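You operate a simulated robot arm through the tools that you are given. There is no shell and no other tool. Be economical: measure what you need, move in short steps, check, and stop when the job is done.

Carry out the task below with a simulated robot arm. There is one attempt and no reset: what you move stays moved.

TASK
Put the orange label in the blue bin.

The check looks at the end state, three seconds after you hand in, the way a careful person would. Anything else that was tipped, shoved, dropped, spilled or broken makes it a failure.

THE ROBOT
A 7-joint arm with a two-finger parallel gripper, fixed in place. Base frame: the origin is at the foot of the arm, x ahead of it, y to its left, z up; the work surface is at about z = 0. Units: m, rad, N and s.
With the tool pointing down near the work surface it reaches from about 0.24 to 0.62 m from the base axis. Its first joint turns from -1.152 to 1.152 rad. Payload 2.6 kg.
Tool frame: the origin (TCP) lies between the finger pads and is the grasp point; the fingertips stand 0.03 m ahead of it; z points along the fingers, y is the line along which they close. The gripper opens to 0.094 m. The fingers are 0.028 m wide and 0.01 m thick; the gripper's body (0.05 by 0.096 m) begins 0.055 m behind the TCP.
Orientation is that of the tool frame in the base frame, as a unit quaternion [x, y, z, w]. With the fingers straight down and closing along the base's y, the tool's x points along the base's -x, its y along +y and its z along -z.

THE INTERFACE
- The arm moves only by the tool drive_tool. Its argument "motion" is a list of rows, each an object of numbers (a shift or turn left out is 0, a gripper value left out holds the last): "dx", "dy", "dz": the shift along the tool's x, y, z in units of 40 mm (1.0 is 40 mm); "rx", "ry", "rz": the turn, a rotation vector about the tool's x, y, z in units of 6 degrees (1.0 is 6 degrees). In form: [{"dx": .., "dy": .., "dz": .., "rx": .., "ry": .., "rz": ..}, ...]. A call has 1 to 8 rows; each row shifts and turns the commanded pose from where the row before left it, along the tool's axes as they then stand. "fingers" is the opening, from 0 (shut) to 1 (fully open), set as the call begins (left out, the last holds). A call with a number of a shift or a turn outside -1 to 1 is refused whole. Rows are played at 5 a second. More than 0.05 m and 0.15 rad between two rows, or a gripper value outside its range, and nothing of the call is played. A pose out of reach is approached as far as the arm can. The call stops where the force on the tool passes 40 N (or 10 N more than at its start, if that is more) or the arm is blocked; 0.2 s more then pass. Each finger travels about 0.072 m/s and halts on what it meets, pressing with about 44 N; the grip force reading is that of the motor and also rises with nothing between the fingers. The clock runs only during rows and for 0.2 s after the last one: add rows that do not move to give the fingers time. It gives the time, the measured TCP pose, the force on the tool (base axes), the opening and the grip force at its end, in the units of the frame above (readings bear some noise), and new pictures: "views" is both (left out), scene, wrist or none.
- Cameras (640 x 400 px; columns grow to the right, rows downward): "scene" is fixed at [0.0359, 0.4333, 0.5604]; the picture's right is [-0.75, -0.66, 0.00], its down [-0.40, 0.46, -0.80] and it looks along [0.52, -0.60, -0.60] (base axes); focal length 313 px, centre (320, 200). "wrist" rides on the gripper at [-0.037, 0, -0.058] in the tool frame; the picture's right is [0.00, -1.00, 0.00], its down [0.97, 0.00, -0.24] and it looks along [0.24, 0.00, 0.97] (tool axes); focal length 218 px, centre (320, 200). There is no depth. A picture from a camera that has moved, and an enlarged one, comes with that camera's place and axes in the base frame and with its lens.
- enlarge(camera, box): a new picture of the part [left, top, right, bottom] of that camera's present view, enlarged. The clock stands still meanwhile.
- sign_off(): hands the job in; it is judged then, once.

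Go step by step. Nothing tells you positions but the pictures and the camera data: compare them with the known pose of the tool, close in by small moves and look again before you grip or let go. The budget is 90 turns and 150 pictures, counting those below and the enlarged ones. Unless the task says otherwise, let go and move clear before handing in, and close with one line.

The tools are called after "Emit:" by a JSON object that holds its "op" and its "data". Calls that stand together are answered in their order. drive_tool: Moves the arm, as the interface text tells. Its arguments: {"type":"object","properties":{"motion":{"type":"array","items":{"type":"object","properties":{"dx":{"type":"number"},"dy":{"type":"number"},"dz":{"type":"number"},"rx":{"type":"number"},"ry":{"type":"number"},"rz":{"type":"number"}}}},"fingers":{"type":"number"},"views":{"type":"string","enum":["both","scene","wrist","none"]}},"required":["motion"]} The other tools are called the same way: enlarge (camera, box) takes an enlarged picture of a part of a camera's view; sign_off () hands the job in.

At the start:

```text
time_s: 0.0
tool_pos: [0.4597, -0.1128, 0.255]
orientation: [0.0, 1.0, 0.001, -0.001]
ft_force: [0.5, 0.3, -0.8]
gripper_width: 0.094
grip_force: 0.1
```

scene: 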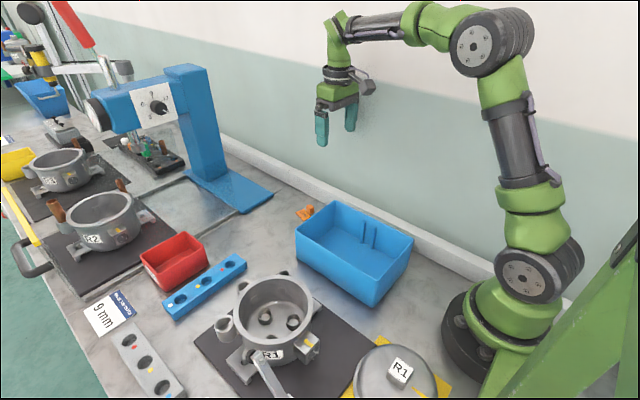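
wrist: 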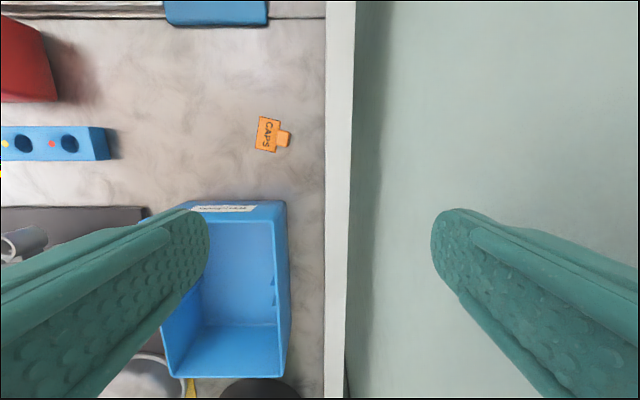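

The orange "CAPS" label seems to lie near (0.51, -0.045), beyond the blue bin. I'll zoom in on it to see its shape.

Emit:
{"op": "enlarge", "data": {"camera": "wrist", "box": [220, 90, 340, 165]}}

Emit:
{"op": "enlarge", "data": {"camera": "scene", "box": [260, 170, 420, 270]}}

```text
5.33 times, centred on (280, 128) of wrist
camera zoom: at [0.4981, -0.1137, 0.312], right [0.0, -1.0, 0.0], down [-0.97, 0.0, 0.24], along [-0.24, 0.0, -0.97], focal length 1164 px, centre (533, 587)
```

zoom: 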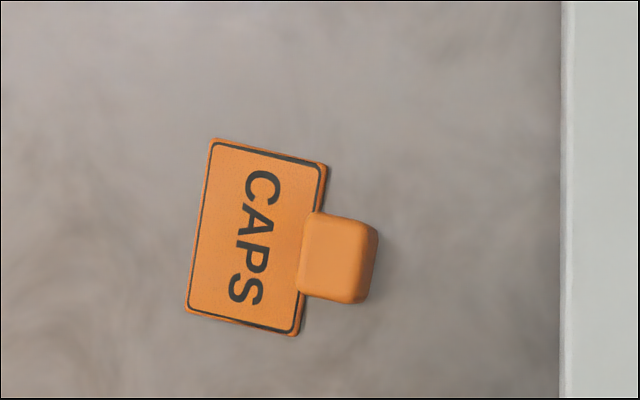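

```text
4.00 times, centred on (340, 220) of scene
camera zoom: at [0.0359, 0.4333, 0.5604], right [-0.75, -0.66, 0.0], down [-0.4, 0.46, -0.8], along [0.52, -0.6, -0.6], focal length 1251 px, centre (240, 120)
```

zoom: 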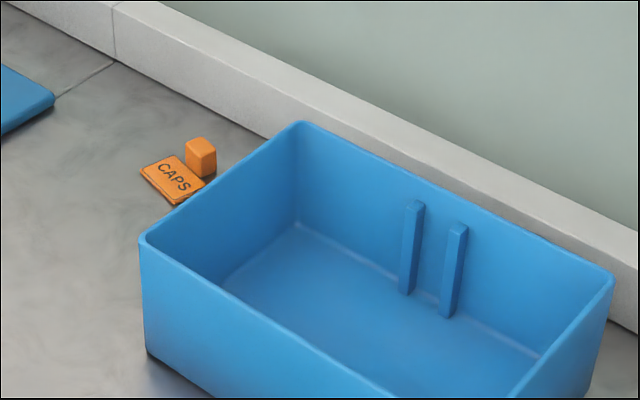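

The label is a thin plate with a grab block about 20 mm wide at (0.508, -0.067). I'll move above the block and turn the fingers so they close along the plate's long axis.

Emit:
{"op": "drive_tool", "data": {"motion": [{"dx": -0.6, "dy": 0.53}, {"dx": -0.6, "dy": 0.53}, {"rz": -1}, {"rz": -1}, {"rz": -1}, {"rz": -1}, {"rz": -1}, {"rz": -1}], "views": "none"}}

Emit:
{"op": "drive_tool", "data": {"motion": [{"rz": -1}, {"rz": -1}, {"rz": -1}, {"rz": -1}, {"rz": -1}, {"rz": -1}, {"rz": -1}, {"rz": -0.57}]}}

```text
time_s: 1.8
tool_pos: [0.508, -0.071, 0.2538]
orientation: [-0.31, 0.951, 0.0, 0.0]
ft_force: [0.0, -0.5, 0.2]
gripper_width: 0.0938
grip_force: 0.0
```

```text
time_s: 3.6
tool_pos: [0.5074, -0.0709, 0.2544]
orientation: [-0.653, 0.758, 0.0, 0.0]
ft_force: [-0.4, -0.6, 0.7]
gripper_width: 0.094
grip_force: 0.1
camera wrist: at [0.5144, -0.035, 0.3117], right [0.99, -0.15, 0.0], down [-0.14, -0.96, 0.24], along [-0.04, -0.24, -0.97], focal length 218 px, centre (320, 200)
```

scene: 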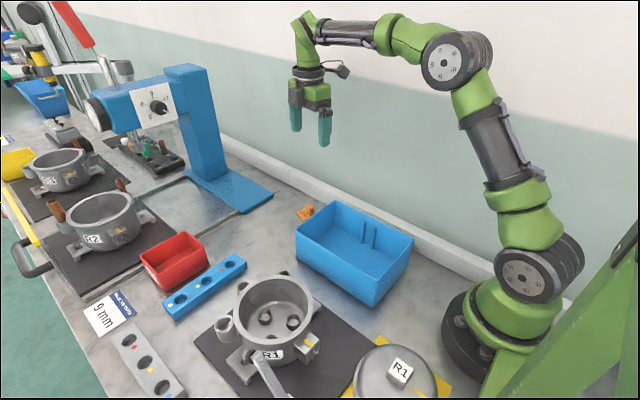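
wrist: 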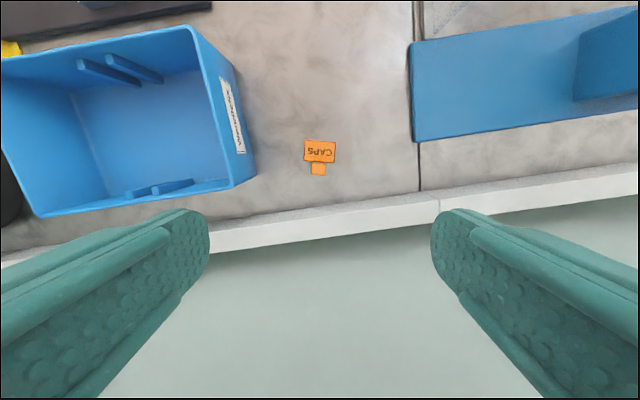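

The fingers now line up with the plate and the block is where I estimated. I'll narrow the fingers and go partway down.

Emit:
{"op": "drive_tool", "data": {"motion": [{"dz": 0.9}, {"dz": 0.9}, {"dz": 0.9}, {"dz": 0.9}, {}], "fingers": 0.55}}

Emit:
{"op": "enlarge", "data": {"camera": "wrist", "box": [240, 110, 400, 210]}}

```text
time_s: 4.8
tool_pos: [0.5068, -0.0709, 0.1105]
orientation: [-0.651, 0.759, 0.0, 0.0]
ft_force: [0.0, -0.6, 0.0]
gripper_width: 0.0518
grip_force: 0.1
camera wrist: at [0.5127, -0.034, 0.1674], right [0.99, -0.15, 0.0], down [-0.14, -0.96, 0.24], along [-0.04, -0.24, -0.97], focal length 218 px, centre (320, 200)
```

scene: 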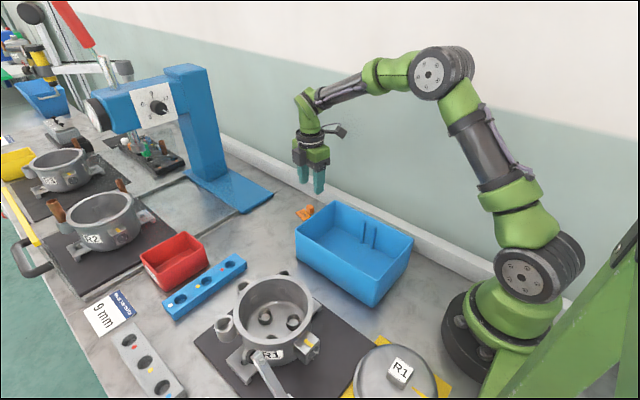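
wrist: 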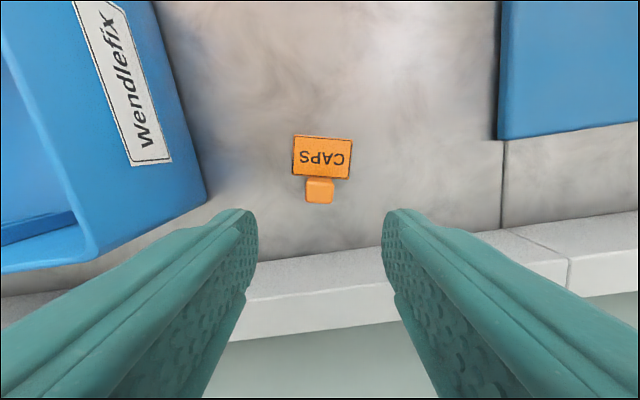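

```text
4.00 times, centred on (320, 160) of wrist
camera zoom: at [0.5127, -0.034, 0.1674], right [0.99, -0.15, 0.0], down [-0.14, -0.96, 0.24], along [-0.04, -0.24, -0.97], focal length 873 px, centre (320, 360)
```

zoom: 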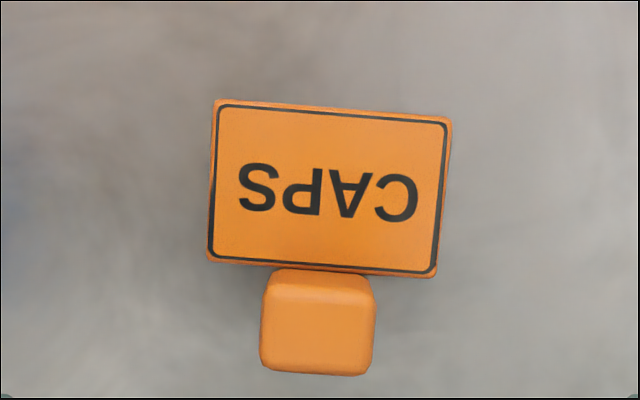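

The block is centred between the fingers at y ≈ -0.065, and the pads only just clear the plate. I'll trim the angle slightly and descend to the block.

Emit:
{"op": "drive_tool", "data": {"motion": [{"rz": 0.42}, {"dz": 0.6}, {"dz": 0.6}, {"dz": 0.4}, {"dz": 0.2}, {}]}}

Emit:
{"op": "enlarge", "data": {"camera": "scene", "box": [260, 150, 380, 225]}}

```text
time_s: 6.2
tool_pos: [0.5064, -0.0713, 0.0391]
orientation: [-0.635, 0.772, 0.0, 0.001]
ft_force: [0.6, -0.7, -0.3]
gripper_width: 0.0516
grip_force: 0.1
camera wrist: at [0.5156, -0.0361, 0.0962], right [0.98, -0.19, 0.0], down [-0.19, -0.95, 0.24], along [-0.05, -0.24, -0.97], focal length 218 px, centre (320, 200)
```

scene: 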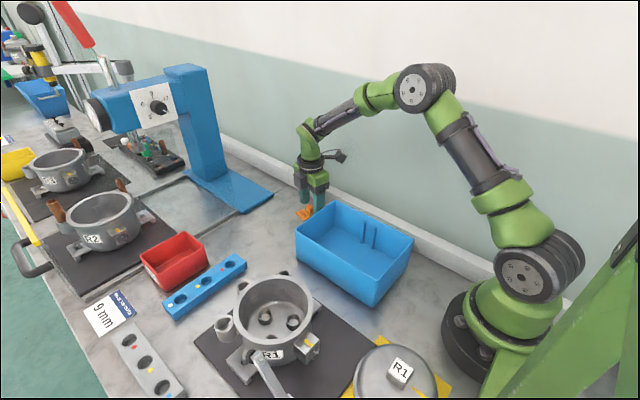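
wrist: 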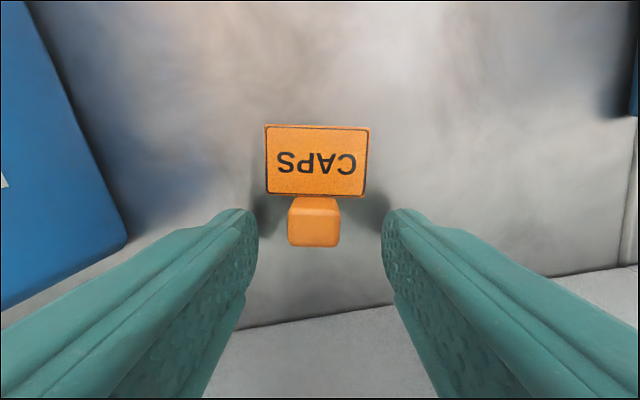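

```text
5.33 times, centred on (320, 188) of scene
camera zoom: at [0.0359, 0.4333, 0.5604], right [-0.75, -0.66, 0.0], down [-0.4, 0.46, -0.8], along [0.52, -0.6, -0.6], focal length 1668 px, centre (320, 267)
```

zoom: 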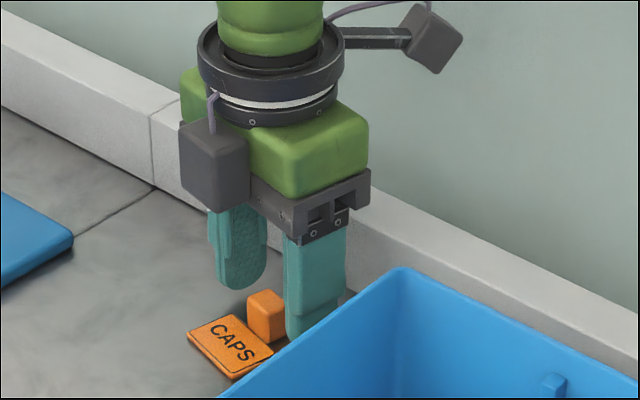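

The block sits between the fingertips. I'll drop 2 mm and close.

Emit:
{"op": "drive_tool", "data": {"motion": [{"dz": 0.06, "dy": 0.03}, {}, {}, {}], "fingers": 0}}

```text
time_s: 7.2
tool_pos: [0.5066, -0.0707, 0.0368]
orientation: [-0.635, 0.772, 0.0, 0.0]
ft_force: [0.1, -0.2, 2.5]
gripper_width: 0.0177
grip_force: 44.1
camera wrist: at [0.5149, -0.0355, 0.0943], right [0.98, -0.19, 0.0], down [-0.19, -0.95, 0.24], along [-0.05, -0.24, -0.97], focal length 218 px, centre (320, 200)
```

scene: 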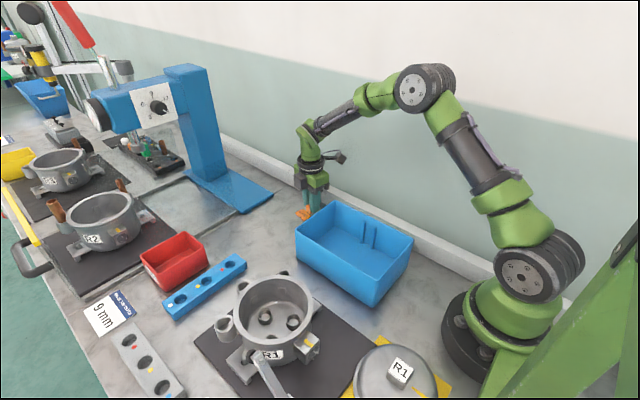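
wrist: 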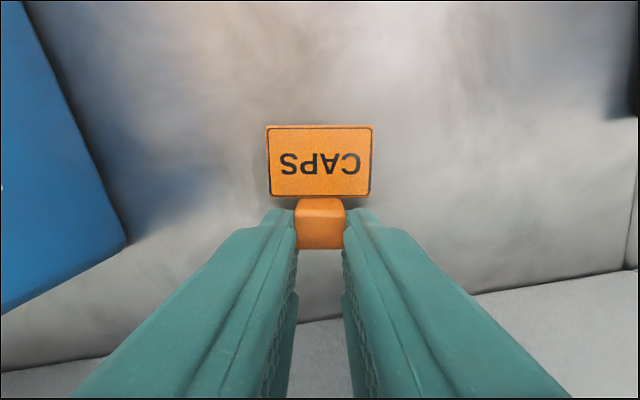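

The block is gripped at 17.7 mm wide, so I'll lift straight up.

Emit:
{"op": "drive_tool", "data": {"motion": [{"dz": -0.4}, {"dz": -0.7}, {"dz": -0.8}, {"dz": -0.8}, {"dz": -0.8}, {}]}}

```text
time_s: 8.6
tool_pos: [0.5061, -0.0702, 0.1776]
orientation: [-0.636, 0.772, 0.0, 0.0]
ft_force: [-0.1, 0.0, -0.1]
gripper_width: 0.0177
grip_force: 43.8
camera wrist: at [0.5141, -0.0347, 0.2342], right [0.98, -0.19, 0.0], down [-0.19, -0.95, 0.24], along [-0.05, -0.24, -0.97], focal length 218 px, centre (320, 200)
```

scene: 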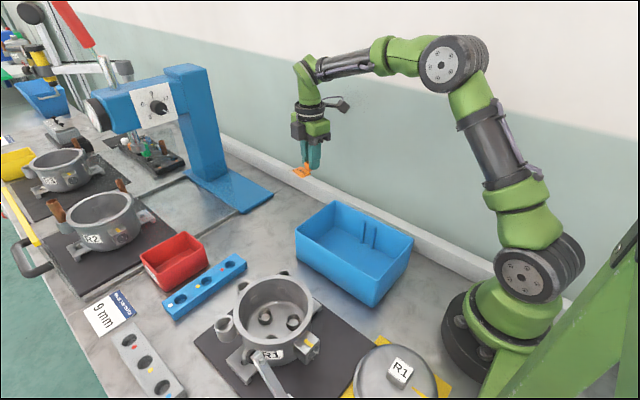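
wrist: 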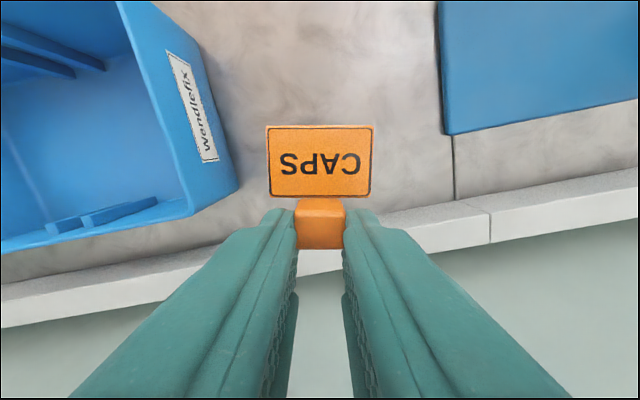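

The label is lifted. From two views the bin spans about x 0.21–0.43 and y -0.085–0.065, with the rim at about 0.07. I'll carry the label over its middle.

Emit:
{"op": "drive_tool", "data": {"motion": [{"dy": 0.777, "dx": -0.04}, {"dy": 0.777, "dx": -0.04}, {"dy": 0.777, "dx": -0.04}, {"dy": 0.777, "dx": -0.04}, {"dy": 0.777, "dx": -0.04}, {"dy": 0.777, "dx": -0.04}, {}]}}

```text
time_s: 10.2
tool_pos: [0.3258, -0.0252, 0.1764]
orientation: [-0.635, 0.772, 0.0, 0.0]
ft_force: [-1.0, -1.2, 0.1]
gripper_width: 0.0178
grip_force: 44.4
camera wrist: at [0.3337, 0.0101, 0.234], right [0.98, -0.19, 0.0], down [-0.19, -0.95, 0.24], along [-0.05, -0.24, -0.97], focal length 218 px, centre (320, 200)
```

scene: 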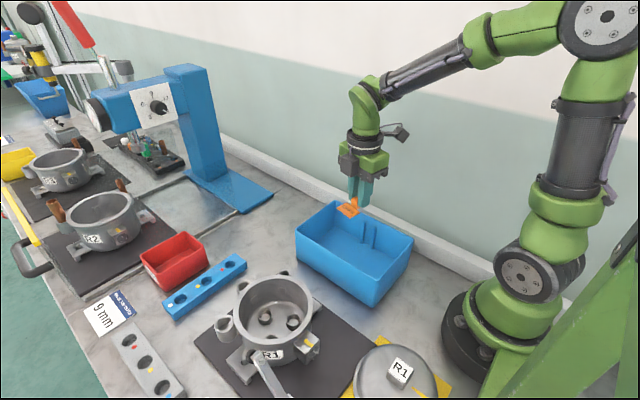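
wrist: 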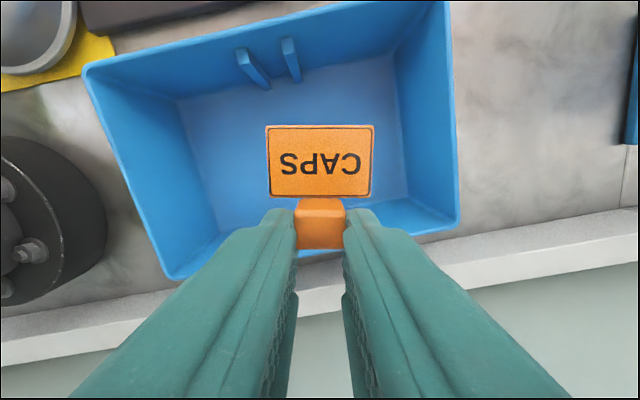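

The label is over the bin's interior, clear of the walls and ribs. I'll lower to just above the floor in two stages.

Emit:
{"op": "drive_tool", "data": {"motion": [{"dz": 0.7}, {"dz": 0.7}, {"dz": 0.5}, {}]}}

Emit:
{"op": "enlarge", "data": {"camera": "scene", "box": [280, 150, 440, 310]}}

```text
time_s: 11.2
tool_pos: [0.3258, -0.025, 0.0991]
orientation: [-0.635, 0.772, -0.001, 0.0]
ft_force: [-0.1, 0.3, 0.6]
gripper_width: 0.0178
grip_force: 44.6
camera wrist: at [0.3338, 0.0114, 0.1571], right [0.98, -0.19, 0.0], down [-0.19, -0.95, 0.24], along [-0.05, -0.24, -0.97], focal length 218 px, centre (320, 200)
```

scene: 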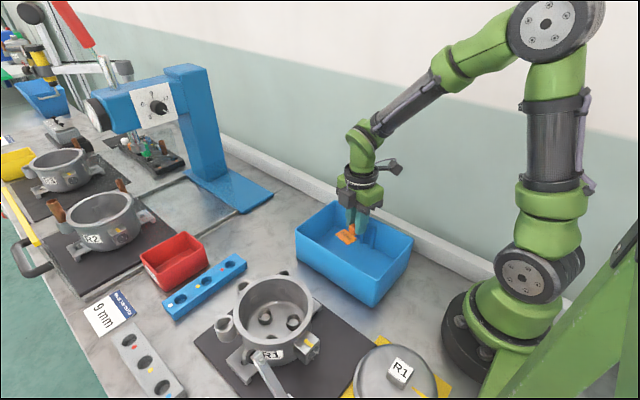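
wrist: 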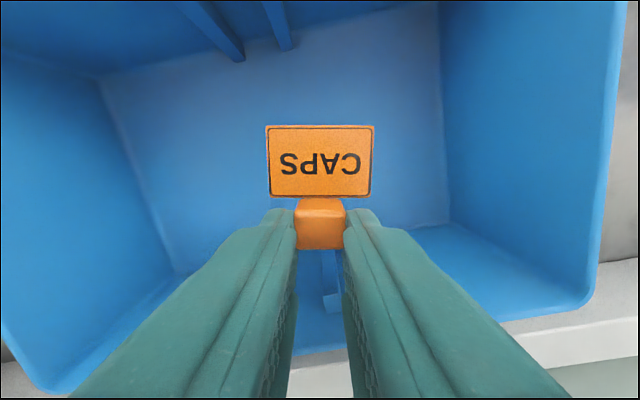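

```text
2.50 times, centred on (360, 230) of scene
camera zoom: at [0.0359, 0.4333, 0.5604], right [-0.75, -0.66, 0.0], down [-0.4, 0.46, -0.8], along [0.52, -0.6, -0.6], focal length 782 px, centre (220, 125)
```

zoom: 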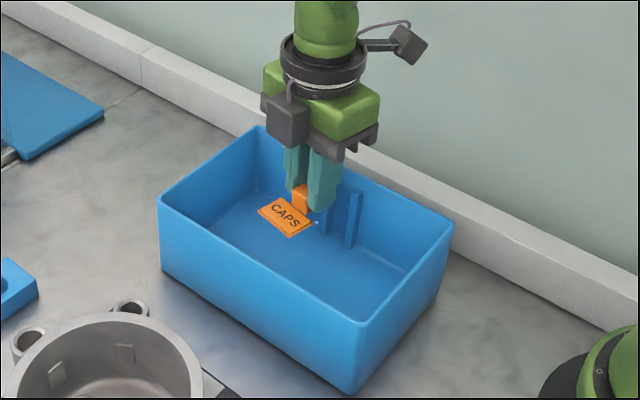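

The label is inside the bin with room all around. I'll continue down, watching the force.

Emit:
{"op": "drive_tool", "data": {"motion": [{"dz": 0.4}, {"dz": 0.4}, {"dz": 0.3}, {"dz": 0.15}, {}]}}

Emit:
{"op": "enlarge", "data": {"camera": "scene", "box": [280, 150, 440, 310]}}

```text
time_s: 12.4
tool_pos: [0.3254, -0.0244, 0.0495]
orientation: [-0.635, 0.772, 0.0, 0.0]
ft_force: [0.5, -0.2, 0.3]
gripper_width: 0.0182
grip_force: 43.9
camera wrist: at [0.3333, 0.011, 0.1067], right [0.98, -0.19, 0.0], down [-0.19, -0.95, 0.24], along [-0.05, -0.24, -0.97], focal length 218 px, centre (320, 200)
```

scene: 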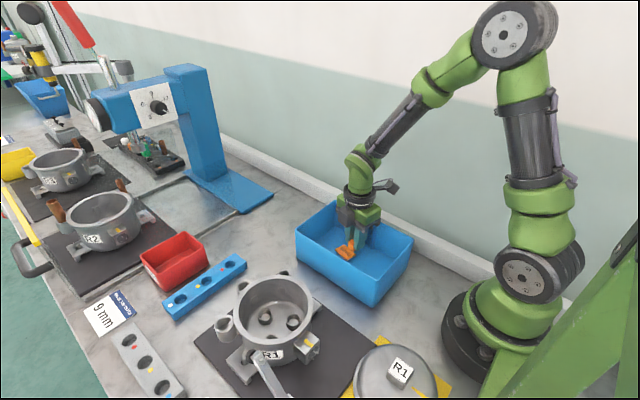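
wrist: 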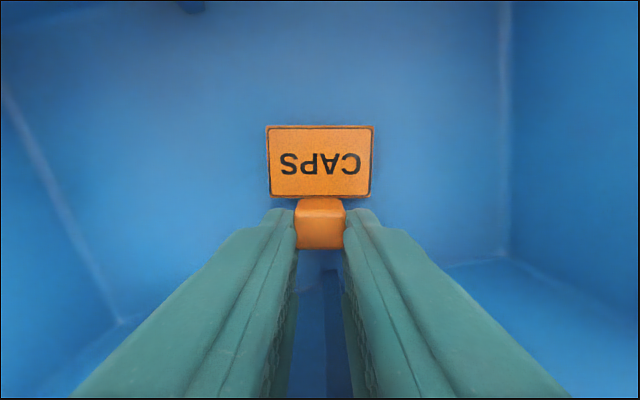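

```text
2.50 times, centred on (360, 230) of scene
camera zoom: at [0.0359, 0.4333, 0.5604], right [-0.75, -0.66, 0.0], down [-0.4, 0.46, -0.8], along [0.52, -0.6, -0.6], focal length 782 px, centre (220, 125)
```

zoom: 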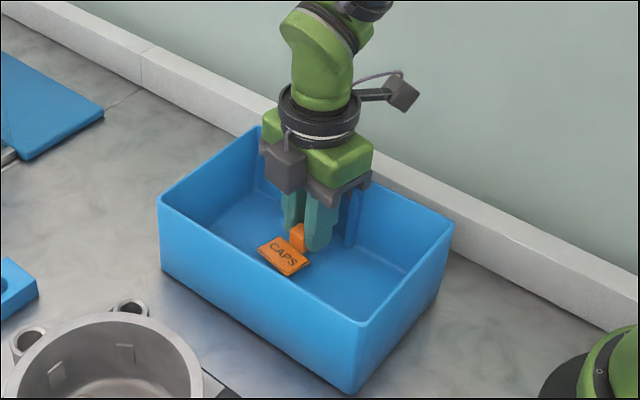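

The label is a few millimetres above the floor. I'll ease down a little more.

Emit:
{"op": "drive_tool", "data": {"motion": [{"dz": 0.08}, {"dz": 0.07}, {}], "views": "none"}}

```text
time_s: 13.2
tool_pos: [0.3253, -0.0251, 0.0445]
orientation: [-0.636, 0.772, 0.0, 0.0]
ft_force: [0.8, -0.3, -0.8]
gripper_width: 0.0177
grip_force: 44.3
```

There's still no contact and the gap should be about 4 mm. I'll release with a moderate opening.

Emit:
{"op": "drive_tool", "data": {"motion": [{"dz": 0.05}, {}, {}, {}], "fingers": 0.5}}

```text
time_s: 14.2
tool_pos: [0.3255, -0.0247, 0.0419]
orientation: [-0.636, 0.772, 0.0, -0.001]
ft_force: [-0.9, 0.6, 0.1]
gripper_width: 0.047
grip_force: 0.0
camera wrist: at [0.3333, 0.0105, 0.0993], right [0.98, -0.19, 0.0], down [-0.19, -0.95, 0.24], along [-0.05, -0.24, -0.97], focal length 218 px, centre (320, 200)
```

scene: 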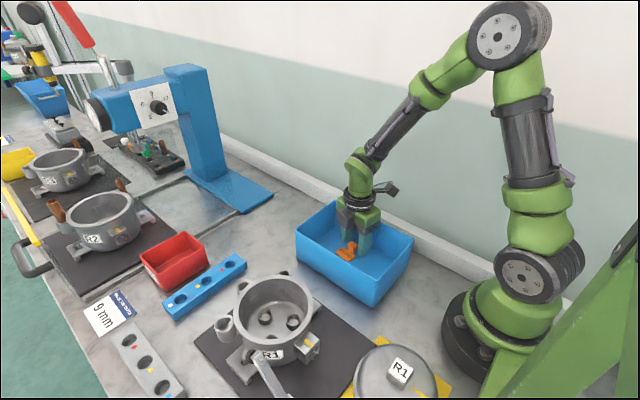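
wrist: 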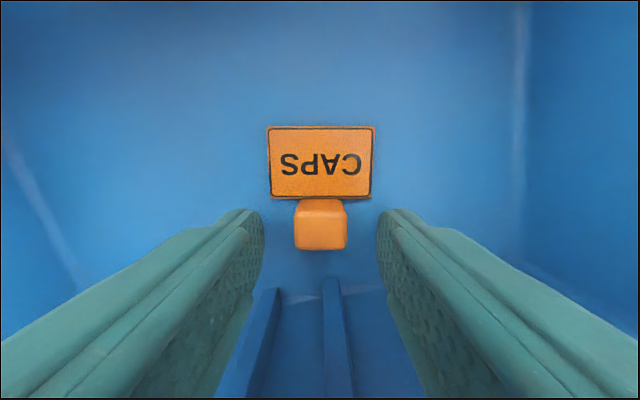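

The label is released and lies flat on the bin floor. I'll withdraw straight up.

Emit:
{"op": "drive_tool", "data": {"motion": [{"dz": -0.4}, {"dz": -0.7}, {"dz": -0.8}, {"dz": -0.8}, {"dz": -0.8}, {"dz": -0.8}, {}]}}

```text
time_s: 15.8
tool_pos: [0.3251, -0.0239, 0.2129]
orientation: [-0.635, 0.772, 0.0, 0.0]
ft_force: [-0.8, -0.1, -0.1]
gripper_width: 0.047
grip_force: 0.1
camera wrist: at [0.3341, 0.0114, 0.272], right [0.98, -0.19, 0.0], down [-0.19, -0.95, 0.24], along [-0.05, -0.24, -0.97], focal length 218 px, centre (320, 200)
```

scene: 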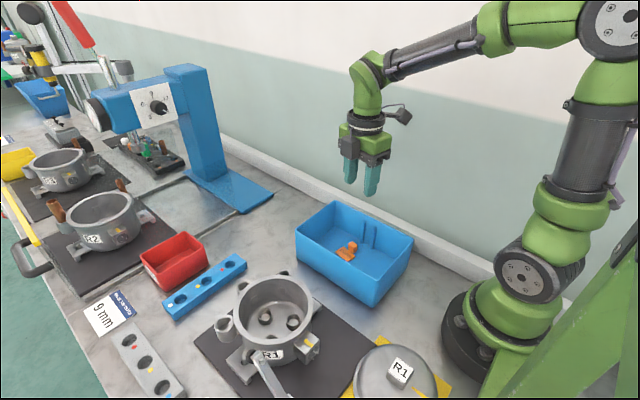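
wrist: 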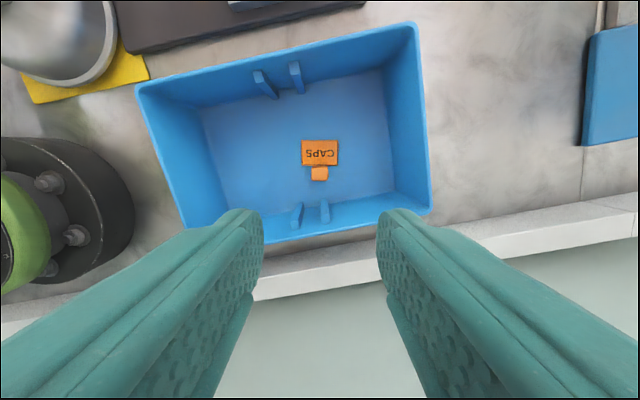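

The label rests in the blue bin, the bin hasn't moved and the gripper is clear, so I'm handing in.

Emit:
{"op": "sign_off", "data": {}}

```text
The job is handed in.
```

The orange "CAPS" label is lying flat in the blue bin, and nothing else was moved.
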